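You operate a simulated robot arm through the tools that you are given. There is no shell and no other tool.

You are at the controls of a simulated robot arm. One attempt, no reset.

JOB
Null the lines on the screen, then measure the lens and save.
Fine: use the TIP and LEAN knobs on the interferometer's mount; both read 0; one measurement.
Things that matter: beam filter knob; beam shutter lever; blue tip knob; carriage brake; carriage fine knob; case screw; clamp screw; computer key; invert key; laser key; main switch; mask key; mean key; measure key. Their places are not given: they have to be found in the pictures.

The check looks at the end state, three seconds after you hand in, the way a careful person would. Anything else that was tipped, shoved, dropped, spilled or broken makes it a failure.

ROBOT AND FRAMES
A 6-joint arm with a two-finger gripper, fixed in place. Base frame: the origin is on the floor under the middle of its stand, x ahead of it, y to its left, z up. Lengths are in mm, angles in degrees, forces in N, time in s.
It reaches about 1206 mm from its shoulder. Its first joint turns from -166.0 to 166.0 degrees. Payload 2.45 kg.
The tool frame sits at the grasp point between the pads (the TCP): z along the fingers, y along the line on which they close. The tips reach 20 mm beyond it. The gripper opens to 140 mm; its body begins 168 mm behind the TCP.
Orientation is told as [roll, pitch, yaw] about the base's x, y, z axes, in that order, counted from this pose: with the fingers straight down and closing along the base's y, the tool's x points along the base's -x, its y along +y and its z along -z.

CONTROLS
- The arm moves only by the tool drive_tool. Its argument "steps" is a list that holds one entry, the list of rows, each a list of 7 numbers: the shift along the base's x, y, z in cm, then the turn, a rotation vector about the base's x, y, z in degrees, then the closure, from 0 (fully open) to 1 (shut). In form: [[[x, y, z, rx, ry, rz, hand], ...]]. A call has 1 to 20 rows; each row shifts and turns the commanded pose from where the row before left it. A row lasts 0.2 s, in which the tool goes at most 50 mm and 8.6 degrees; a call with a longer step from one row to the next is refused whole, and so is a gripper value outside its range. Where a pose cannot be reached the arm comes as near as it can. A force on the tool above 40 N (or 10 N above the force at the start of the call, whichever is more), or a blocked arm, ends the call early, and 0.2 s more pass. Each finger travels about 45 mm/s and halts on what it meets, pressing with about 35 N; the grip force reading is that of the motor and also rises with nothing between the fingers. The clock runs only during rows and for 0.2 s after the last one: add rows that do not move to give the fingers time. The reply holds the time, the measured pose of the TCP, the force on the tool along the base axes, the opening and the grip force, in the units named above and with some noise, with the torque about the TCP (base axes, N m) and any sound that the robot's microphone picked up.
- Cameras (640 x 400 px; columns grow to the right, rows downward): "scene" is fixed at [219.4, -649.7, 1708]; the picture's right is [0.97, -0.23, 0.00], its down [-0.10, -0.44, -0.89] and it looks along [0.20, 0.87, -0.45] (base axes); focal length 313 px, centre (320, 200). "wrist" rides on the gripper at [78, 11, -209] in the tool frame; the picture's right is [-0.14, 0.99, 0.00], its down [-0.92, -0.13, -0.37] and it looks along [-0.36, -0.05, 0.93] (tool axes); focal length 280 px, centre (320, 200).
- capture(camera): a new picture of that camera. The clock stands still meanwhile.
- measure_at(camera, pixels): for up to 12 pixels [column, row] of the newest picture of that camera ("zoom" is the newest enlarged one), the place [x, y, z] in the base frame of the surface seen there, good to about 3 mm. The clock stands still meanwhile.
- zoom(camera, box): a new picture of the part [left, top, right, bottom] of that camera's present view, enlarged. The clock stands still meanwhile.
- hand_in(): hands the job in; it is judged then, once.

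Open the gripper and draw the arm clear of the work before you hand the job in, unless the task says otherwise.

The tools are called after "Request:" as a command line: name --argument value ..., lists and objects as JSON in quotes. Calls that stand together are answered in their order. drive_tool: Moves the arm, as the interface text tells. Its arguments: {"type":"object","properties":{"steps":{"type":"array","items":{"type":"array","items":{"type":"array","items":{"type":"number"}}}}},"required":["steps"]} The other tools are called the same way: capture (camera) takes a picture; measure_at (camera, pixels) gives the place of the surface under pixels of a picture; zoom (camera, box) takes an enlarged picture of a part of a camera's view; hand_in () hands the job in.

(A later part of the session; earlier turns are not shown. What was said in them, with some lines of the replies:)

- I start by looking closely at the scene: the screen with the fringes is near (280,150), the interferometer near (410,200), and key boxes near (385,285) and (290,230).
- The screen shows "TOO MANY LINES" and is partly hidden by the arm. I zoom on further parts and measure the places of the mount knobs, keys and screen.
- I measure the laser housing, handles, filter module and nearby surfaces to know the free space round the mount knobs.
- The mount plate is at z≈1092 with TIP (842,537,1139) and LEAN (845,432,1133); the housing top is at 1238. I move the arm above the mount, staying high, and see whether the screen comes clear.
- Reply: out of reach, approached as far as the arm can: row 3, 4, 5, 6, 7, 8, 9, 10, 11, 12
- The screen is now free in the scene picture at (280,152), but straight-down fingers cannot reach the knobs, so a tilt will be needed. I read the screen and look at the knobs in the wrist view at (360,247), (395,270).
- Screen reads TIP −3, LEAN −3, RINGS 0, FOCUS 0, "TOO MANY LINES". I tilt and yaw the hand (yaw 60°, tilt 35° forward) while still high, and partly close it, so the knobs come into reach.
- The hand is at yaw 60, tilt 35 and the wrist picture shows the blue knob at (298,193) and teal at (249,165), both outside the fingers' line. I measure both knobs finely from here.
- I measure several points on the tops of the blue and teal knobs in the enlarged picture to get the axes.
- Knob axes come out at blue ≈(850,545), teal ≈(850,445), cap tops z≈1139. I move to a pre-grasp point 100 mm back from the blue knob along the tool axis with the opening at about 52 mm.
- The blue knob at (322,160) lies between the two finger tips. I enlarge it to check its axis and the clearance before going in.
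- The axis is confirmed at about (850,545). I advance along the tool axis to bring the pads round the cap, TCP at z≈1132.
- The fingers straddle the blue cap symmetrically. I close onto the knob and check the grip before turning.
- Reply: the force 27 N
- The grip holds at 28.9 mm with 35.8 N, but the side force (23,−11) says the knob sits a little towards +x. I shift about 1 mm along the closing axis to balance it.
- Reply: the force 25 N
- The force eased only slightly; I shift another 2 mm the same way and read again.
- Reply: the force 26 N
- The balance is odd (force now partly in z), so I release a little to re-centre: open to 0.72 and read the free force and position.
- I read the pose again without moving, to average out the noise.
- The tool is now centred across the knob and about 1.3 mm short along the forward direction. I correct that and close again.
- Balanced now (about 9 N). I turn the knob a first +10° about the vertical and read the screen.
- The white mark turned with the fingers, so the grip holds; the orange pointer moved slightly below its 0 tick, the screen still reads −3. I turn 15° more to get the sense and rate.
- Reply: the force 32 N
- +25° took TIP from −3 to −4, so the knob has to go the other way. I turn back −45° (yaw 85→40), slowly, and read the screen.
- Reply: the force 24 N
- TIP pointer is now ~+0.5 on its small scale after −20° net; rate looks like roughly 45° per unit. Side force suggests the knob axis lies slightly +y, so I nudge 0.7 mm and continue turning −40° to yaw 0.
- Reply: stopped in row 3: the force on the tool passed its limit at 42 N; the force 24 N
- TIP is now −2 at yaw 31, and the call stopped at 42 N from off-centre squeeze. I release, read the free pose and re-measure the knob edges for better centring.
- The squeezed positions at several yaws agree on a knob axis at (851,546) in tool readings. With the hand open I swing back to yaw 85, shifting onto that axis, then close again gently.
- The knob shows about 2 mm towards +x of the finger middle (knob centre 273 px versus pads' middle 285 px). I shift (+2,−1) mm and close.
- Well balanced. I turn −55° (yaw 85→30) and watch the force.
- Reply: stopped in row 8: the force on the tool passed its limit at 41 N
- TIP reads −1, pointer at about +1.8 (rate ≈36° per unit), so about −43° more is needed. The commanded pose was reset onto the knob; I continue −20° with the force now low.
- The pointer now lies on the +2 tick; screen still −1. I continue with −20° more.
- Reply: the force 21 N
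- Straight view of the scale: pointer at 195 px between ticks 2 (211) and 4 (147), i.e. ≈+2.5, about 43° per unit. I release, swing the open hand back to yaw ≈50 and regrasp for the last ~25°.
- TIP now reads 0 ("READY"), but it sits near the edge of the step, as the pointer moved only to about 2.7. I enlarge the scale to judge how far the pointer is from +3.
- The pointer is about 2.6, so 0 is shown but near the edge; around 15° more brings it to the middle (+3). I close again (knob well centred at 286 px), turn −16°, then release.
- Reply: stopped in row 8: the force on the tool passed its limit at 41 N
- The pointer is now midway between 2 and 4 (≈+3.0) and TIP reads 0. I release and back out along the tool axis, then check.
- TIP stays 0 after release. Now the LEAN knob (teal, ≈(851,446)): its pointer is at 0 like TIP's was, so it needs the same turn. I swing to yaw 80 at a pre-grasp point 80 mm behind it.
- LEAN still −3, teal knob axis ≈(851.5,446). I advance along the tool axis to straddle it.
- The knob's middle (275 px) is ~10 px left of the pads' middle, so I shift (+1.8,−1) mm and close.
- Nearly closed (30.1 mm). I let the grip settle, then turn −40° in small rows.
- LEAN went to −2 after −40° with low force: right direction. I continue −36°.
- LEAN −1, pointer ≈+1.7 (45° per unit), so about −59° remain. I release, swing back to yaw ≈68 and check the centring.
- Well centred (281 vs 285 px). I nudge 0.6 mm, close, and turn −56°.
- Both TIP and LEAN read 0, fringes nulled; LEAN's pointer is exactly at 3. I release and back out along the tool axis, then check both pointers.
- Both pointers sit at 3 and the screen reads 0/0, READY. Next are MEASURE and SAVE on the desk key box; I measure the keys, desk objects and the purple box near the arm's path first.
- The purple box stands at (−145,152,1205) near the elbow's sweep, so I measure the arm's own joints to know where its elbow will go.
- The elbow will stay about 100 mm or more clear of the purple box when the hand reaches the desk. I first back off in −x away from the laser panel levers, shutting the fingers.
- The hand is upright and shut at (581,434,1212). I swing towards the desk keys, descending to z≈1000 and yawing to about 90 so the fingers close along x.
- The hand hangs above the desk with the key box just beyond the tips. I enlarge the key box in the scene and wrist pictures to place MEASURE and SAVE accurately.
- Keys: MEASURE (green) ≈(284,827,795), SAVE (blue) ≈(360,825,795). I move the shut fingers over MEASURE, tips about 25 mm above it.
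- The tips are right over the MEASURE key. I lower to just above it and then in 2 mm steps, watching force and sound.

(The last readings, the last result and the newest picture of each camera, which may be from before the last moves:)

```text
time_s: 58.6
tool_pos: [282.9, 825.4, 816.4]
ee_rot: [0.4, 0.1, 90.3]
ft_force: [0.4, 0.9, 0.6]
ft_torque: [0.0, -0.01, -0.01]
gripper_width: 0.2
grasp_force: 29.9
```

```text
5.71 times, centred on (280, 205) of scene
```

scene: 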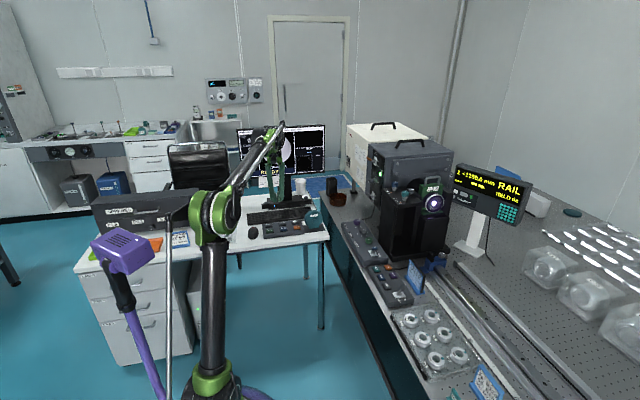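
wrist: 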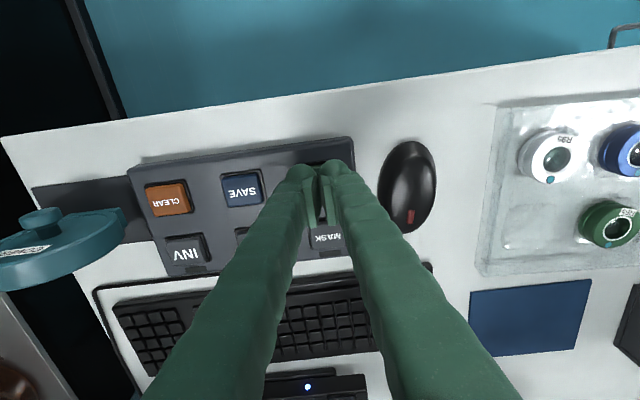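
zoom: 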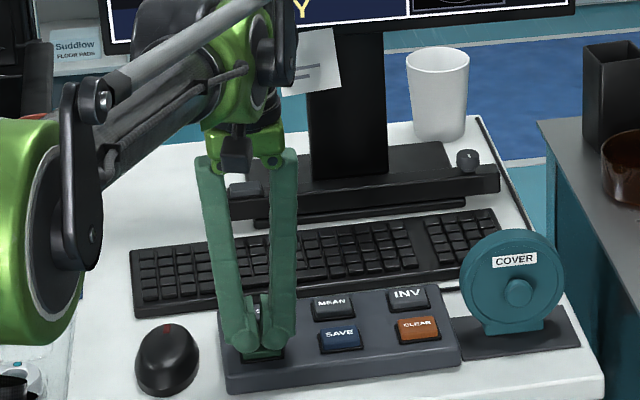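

The tips rest just at the key top with no force yet. I press on 4 mm further in small steps and look for the click.

Request:
drive_tool --steps '[[[0, 0, -0.2, 0, 0, 0, 1.0], [0, 0, -0.2, 0, 0, 0, 1.0], [0, 0, 0, 0, 0, 0, 1.0]]]'

Request:
zoom --camera "scene" --box '[234, 122, 330, 182]'

```text
time_s: 59.5
tool_pos: [283.7, 825.1, 812.4]
ee_rot: [0.3, -0.1, 90.2]
ft_force: [-0.2, -0.1, 0.8]
ft_torque: [0.03, -0.02, 0.0]
gripper_width: 5.9
grasp_force: 28.6
```

```text
6.67 times, centred on (282, 152) of scene
```

zoom: 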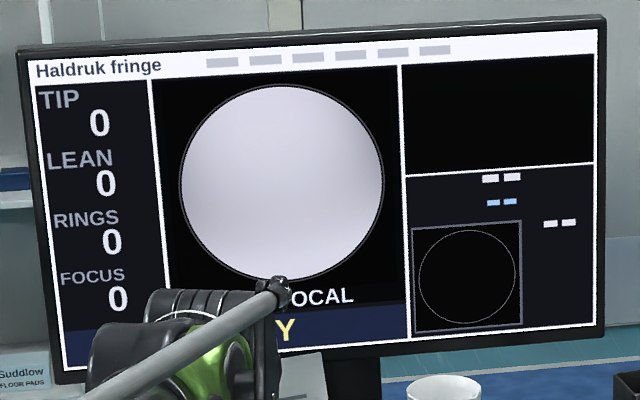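

No click yet, and the fingers got wedged apart to 5.9 mm. I look closely at the tips before going further.

Request:
zoom --camera "scene" --box '[246, 205, 294, 240]'

Request:
zoom --camera "wrist" --box '[240, 130, 400, 230]'

```text
11.43 times, centred on (270, 222) of scene
```

zoom: 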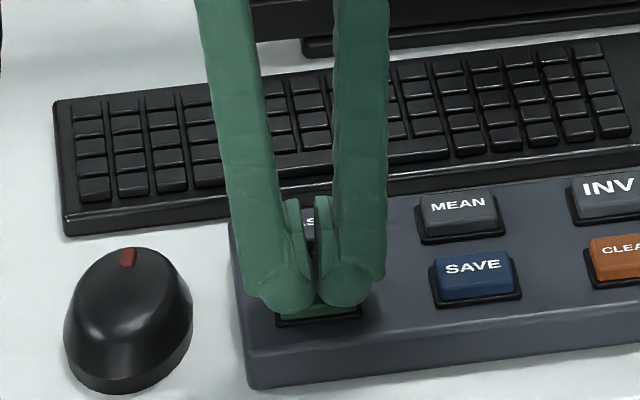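

```text
4.00 times, centred on (320, 180) of wrist
```

zoom: 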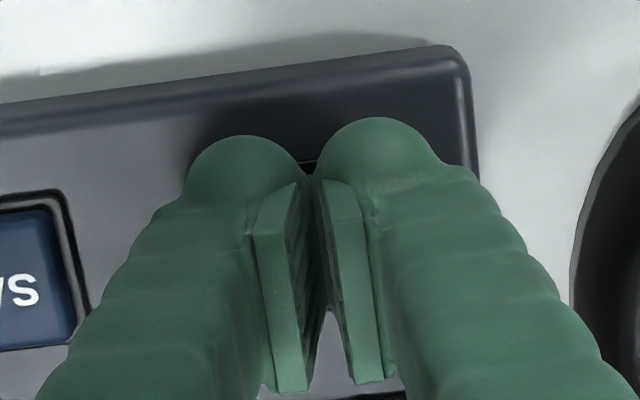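

The tips sit on the key, seemingly depressing it ~3 mm with hardly any force. I press a little further.

Request:
drive_tool --steps '[[[0, 0, -0.15, 0, 0, 0, 1.0], [0, 0, -0.15, 0, 0, 0, 1.0], [0, 0, 0, 0, 0, 0, 1.0]]]'

Request:
zoom --camera "scene" --box '[234, 122, 330, 182]'

```text
time_s: 60.2
tool_pos: [282.6, 825.5, 810.9]
ee_rot: [0.3, -0.2, 90.2]
ft_force: [0.9, 0.2, 2.0]
ft_torque: [0.01, -0.05, -0.03]
gripper_width: 6.0
grasp_force: 29.7
heard: click
```

```text
6.67 times, centred on (282, 152) of scene
```

zoom: 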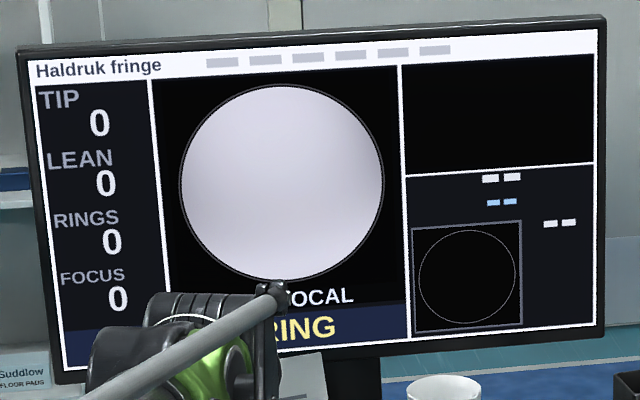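

A click was heard and the screen shows "…RING" (MEASURING). I lift straight off the key and wait for the result.

Request:
drive_tool --steps '[[[0, 0, 1.0, 0, 0, 0, 1.0], [0, 0, 2.5, 0, 0, 0, 1.0], [0, 0, 3.0, 0, 0, 0, 1.0], [0, 0, 0, 0, 0, 0, 1.0], [0, 0, 0, 0, 0, 0, 1.0]]]'

Request:
zoom --camera "scene" --box '[234, 122, 330, 182]'

```text
time_s: 61.5
tool_pos: [285.0, 824.5, 875.0]
ee_rot: [0.2, 0.0, 90.2]
ft_force: [-0.8, -0.7, -0.5]
ft_torque: [-0.01, -0.02, -0.02]
gripper_width: 0.1
grasp_force: 29.4
```

```text
6.67 times, centred on (282, 152) of scene
```

zoom: 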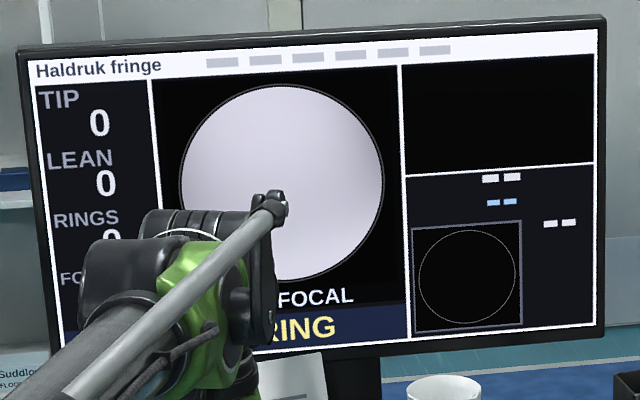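

Still measuring. I wait a few seconds without moving.

Request:
drive_tool --steps '[[[0, 0, 0, 0, 0, 0, 1.0], [0, 0, 0, 0, 0, 0, 1.0], [0, 0, 0, 0, 0, 0, 1.0], [0, 0, 0, 0, 0, 0, 1.0], [0, 0, 0, 0, 0, 0, 1.0], [0, 0, 0, 0, 0, 0, 1.0], [0, 0, 0, 0, 0, 0, 1.0], [0, 0, 0, 0, 0, 0, 1.0], [0, 0, 0, 0, 0, 0, 1.0], [0, 0, 0, 0, 0, 0, 1.0]]]'

Request:
zoom --camera "scene" --box '[234, 122, 330, 182]'

```text
time_s: 63.6
tool_pos: [285.6, 825.5, 874.9]
ee_rot: [0.3, 0.0, 90.2]
ft_force: [0.3, -0.3, 0.6]
ft_torque: [-0.02, 0.01, -0.01]
gripper_width: 0.1
grasp_force: 29.0
```

```text
6.67 times, centred on (282, 152) of scene
```

zoom: 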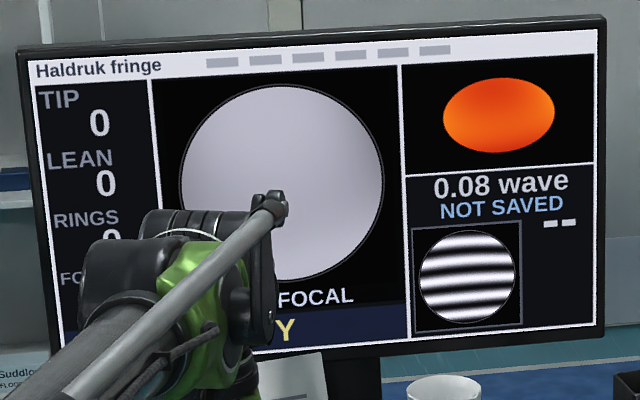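

The result shows 0.08 wave, NOT SAVED. I move 75 mm in x over SAVE and lower to just above it.

Request:
drive_tool --steps '[[[3.75, 0, 0, 0, 0, 0, 1.0], [3.75, 0, 0, 0, 0, 0, 1.0], [0, 0, -2.0, 0, 0, 0, 1.0], [0, 0, -1.5, 0, 0, 0, 1.0], [0, 0, 0, 0, 0, 0, 1.0]]]'

Request:
zoom --camera "scene" --box '[246, 195, 318, 240]'

Request:
zoom --camera "wrist" --box '[180, 110, 460, 285]'

```text
time_s: 64.8
tool_pos: [360.5, 824.9, 839.7]
ee_rot: [0.3, 0.0, 90.2]
ft_force: [0.3, 0.0, 0.0]
ft_torque: [-0.03, 0.0, -0.02]
gripper_width: 0.1
grasp_force: 29.0
```

```text
8.89 times, centred on (282, 218) of scene
```

zoom: 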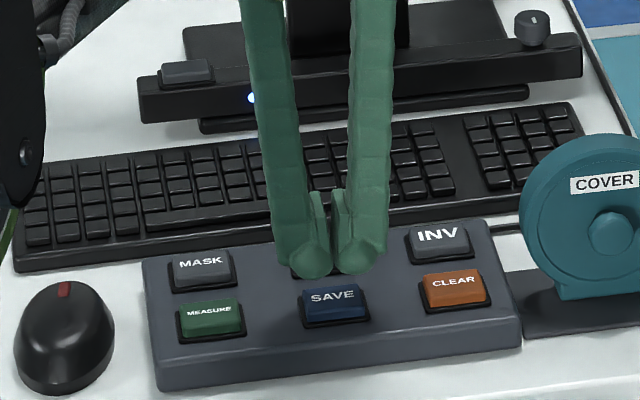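

```text
2.29 times, centred on (320, 198) of wrist
```

zoom: 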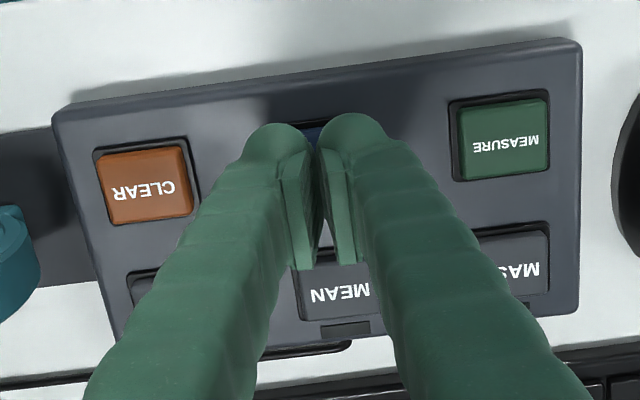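

The tips are centred over SAVE (334,298 in the enlargement). I lower and press by small steps until the click.

Request:
drive_tool --steps '[[[0, 0, -1.2, 0, 0, 0, 1.0], [0, 0, -1.2, 0, 0, 0, 1.0], [0, 0, -0.2, 0, 0, 0, 1.0], [0, 0, -0.2, 0, 0, 0, 1.0], [0, 0, -0.1, 0, 0, 0, 1.0], [0, 0, 0, 0, 0, 0, 1.0]]]'

Request:
zoom --camera "scene" --box '[234, 122, 330, 182]'

```text
time_s: 66.2
tool_pos: [359.3, 825.7, 809.3]
ee_rot: [0.4, 0.0, 90.2]
ft_force: [1.0, 1.0, 3.3]
ft_torque: [0.05, -0.04, -0.01]
gripper_width: 6.0
grasp_force: 29.0
heard: click
```

```text
6.67 times, centred on (282, 152) of scene
```

zoom: 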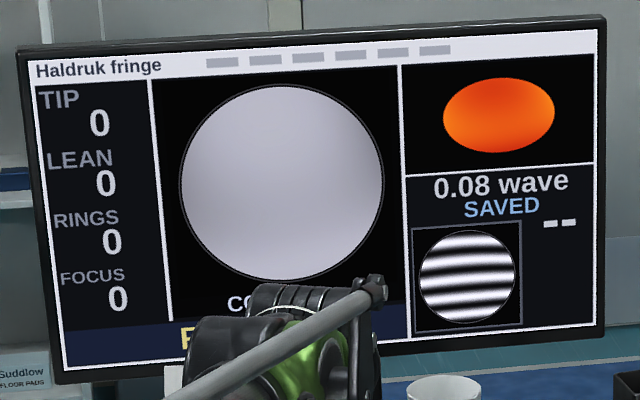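

A click and the screen reads SAVED, 0.08 wave. I lift straight up, then draw the arm clear and open the hand.

Request:
drive_tool --steps '[[[0, 0, 1.0, 0, 0, 0, 1.0], [0, 0, 3.0, 0, 0, 0, 1.0], [0, 0, 4.0, 0, 0, 0, 1.0], [0, 0, 4.0, 0, 0, 0, 1.0], [0, 0, 4.0, 0, 0, 0, 1.0], [0, -1.0, 4.0, 0, 0, 0, 1.0], [1.0, -3.0, 2.5, 0, 0, -3, 0.9], [1.0, -3.5, 2.0, 0, 0, -6, 0.8], [1.0, -3.5, 2.0, 0, 0, -6, 0.6], [1.0, -3.5, 2.0, 0, 0, -6, 0.4], [1.0, -3.5, 2.0, 0, 0, -6, 0.2], [1.0, -3.5, 2.0, 0, 0, -6, 0.0], [1.0, -3.5, 2.0, 0, 0, -6, 0.0], [1.0, -3.5, 2.0, 0, 0, -6, 0.0], [0, 0, 0, 0, 0, 0, 0.0], [0, 0, 0, 0, 0, 0, 0.0]]]'

Request:
capture --camera "scene"

Request:
zoom --camera "scene" --box '[234, 122, 330, 182]'

Request:
capture --camera "wrist"

```text
time_s: 69.7
tool_pos: [437.0, 539.9, 1176.5]
ee_rot: [0.2, -0.1, 45.2]
ft_force: [-0.3, 0.0, 0.3]
ft_torque: [0.0, -0.02, -0.01]
gripper_width: 140.3
grasp_force: 0.0
```

```text
taken
```

scene: 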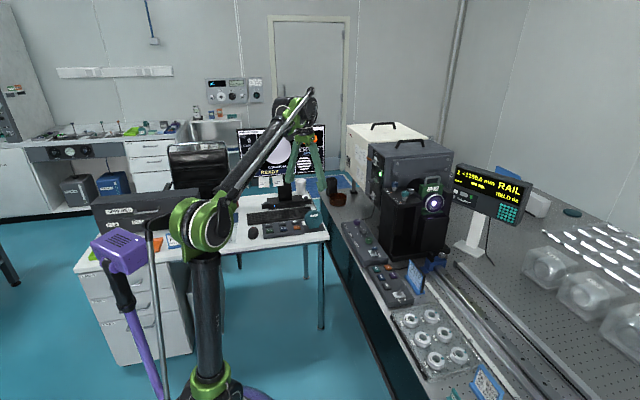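

```text
6.67 times, centred on (282, 152) of scene
```

zoom: 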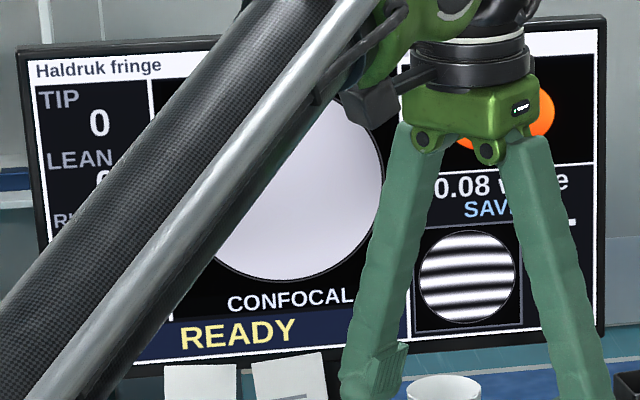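

```text
taken
```

wrist: 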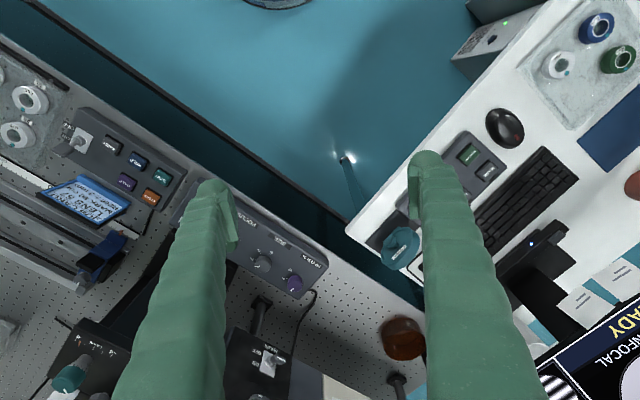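

Saved and READY. I bring the arm back near its starting place with the hand open, then check the screen and the bench once more.

Request:
drive_tool --steps '[[[0.45, -3.7, 2.4, 0, 0, -5.6, 0], [0.45, -3.7, 2.4, 0, 0, -5.6, 0], [0.45, -3.7, 2.4, 0, 0, -5.6, 0], [0.45, -3.7, 2.4, 0, 0, -5.6, 0], [0.45, -3.7, 2.4, 0, 0, -5.6, 0], [0.45, -3.7, 2.4, 0, 0, -5.6, 0], [0.45, -3.7, 2.4, 0, 0, -5.6, 0], [0.45, -3.7, 2.4, 0, 0, -5.6, 0], [0, 0, 0, 0, 0, 0, 0]]]'

Request:
capture --camera "scene"

Request:
zoom --camera "scene" --box '[230, 115, 350, 190]'

Request:
zoom --camera "scene" --box '[340, 120, 500, 220]'

Request:
zoom --camera "scene" --box '[230, 165, 350, 240]'

```text
time_s: 71.7
tool_pos: [477.6, 244.2, 1363.9]
ee_rot: [0.2, 0.0, 0.4]
ft_force: [0.3, -1.1, -0.3]
ft_torque: [-0.02, 0.02, 0.01]
gripper_width: 140.0
grasp_force: 0.1
```

```text
taken
```

scene: 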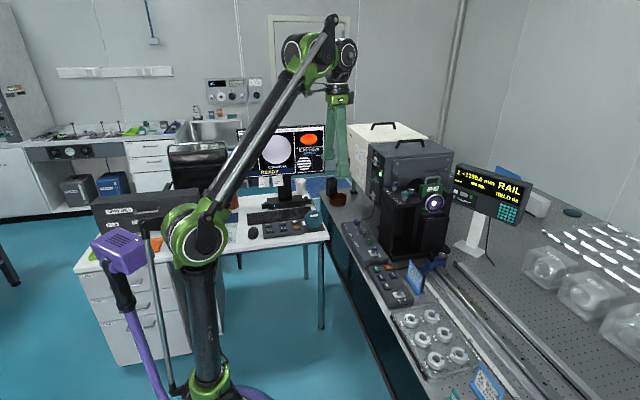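

```text
5.33 times, centred on (290, 152) of scene
```

zoom: 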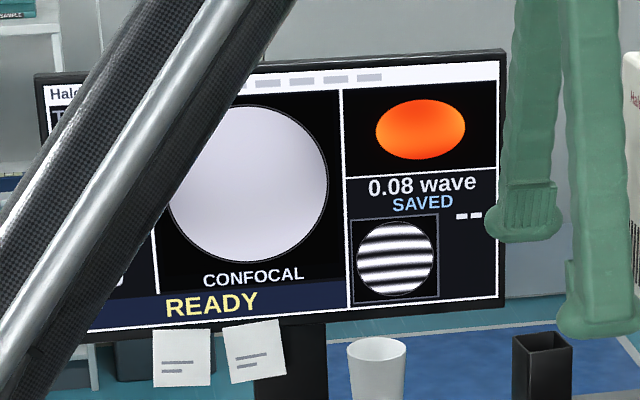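

```text
4.00 times, centred on (420, 170) of scene
```

zoom: 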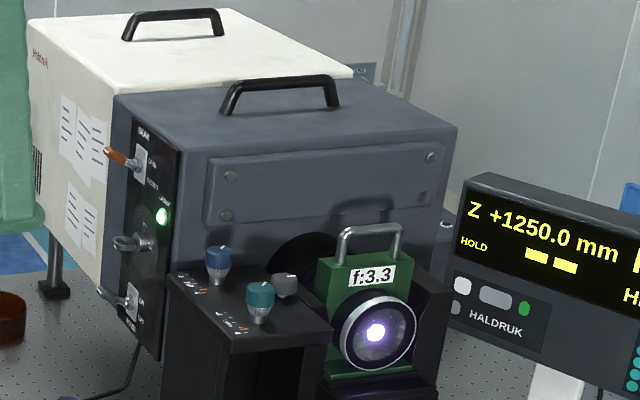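

```text
5.33 times, centred on (290, 202) of scene
```

zoom: 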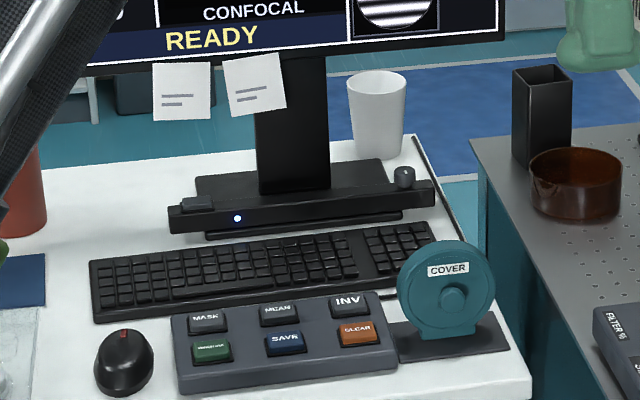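

The screen shows READY, 0.08 wave, SAVED with the lines nulled; mount, levers and desk objects look as they were, and the arm is clear with the hand open. I hand the job in.

Request:
hand_in

```text
The job is handed in.
```

The job is handed in: the lines are nulled, the lens was measured once at 0.08 wave, and the result is saved.

- **Null:** I turned the TIP and LEAN knobs on the mount until the screen read TIP 0 and LEAN 0. Both started at −3. The screen then showed an even field with no lines.
- **Measure and save:** I pressed MEASURE once and SAVE once, and heard a click each time. The screen changed from NOT SAVED to SAVED and showed READY.
- **Surroundings:** While gripping the TIP knob, the tool passed its force limit three times, at 41–42 N, and the arm stopped itself each time. In the final pictures the laser levers, filter module, rail display and desk objects looked unmoved. The arm was back near its starting place with the gripper open.

The arm hid the LEAN number, and most of TIP, in the last screen picture. I last saw both at 0 right after the SAVE press, and I did not touch the knobs after that.
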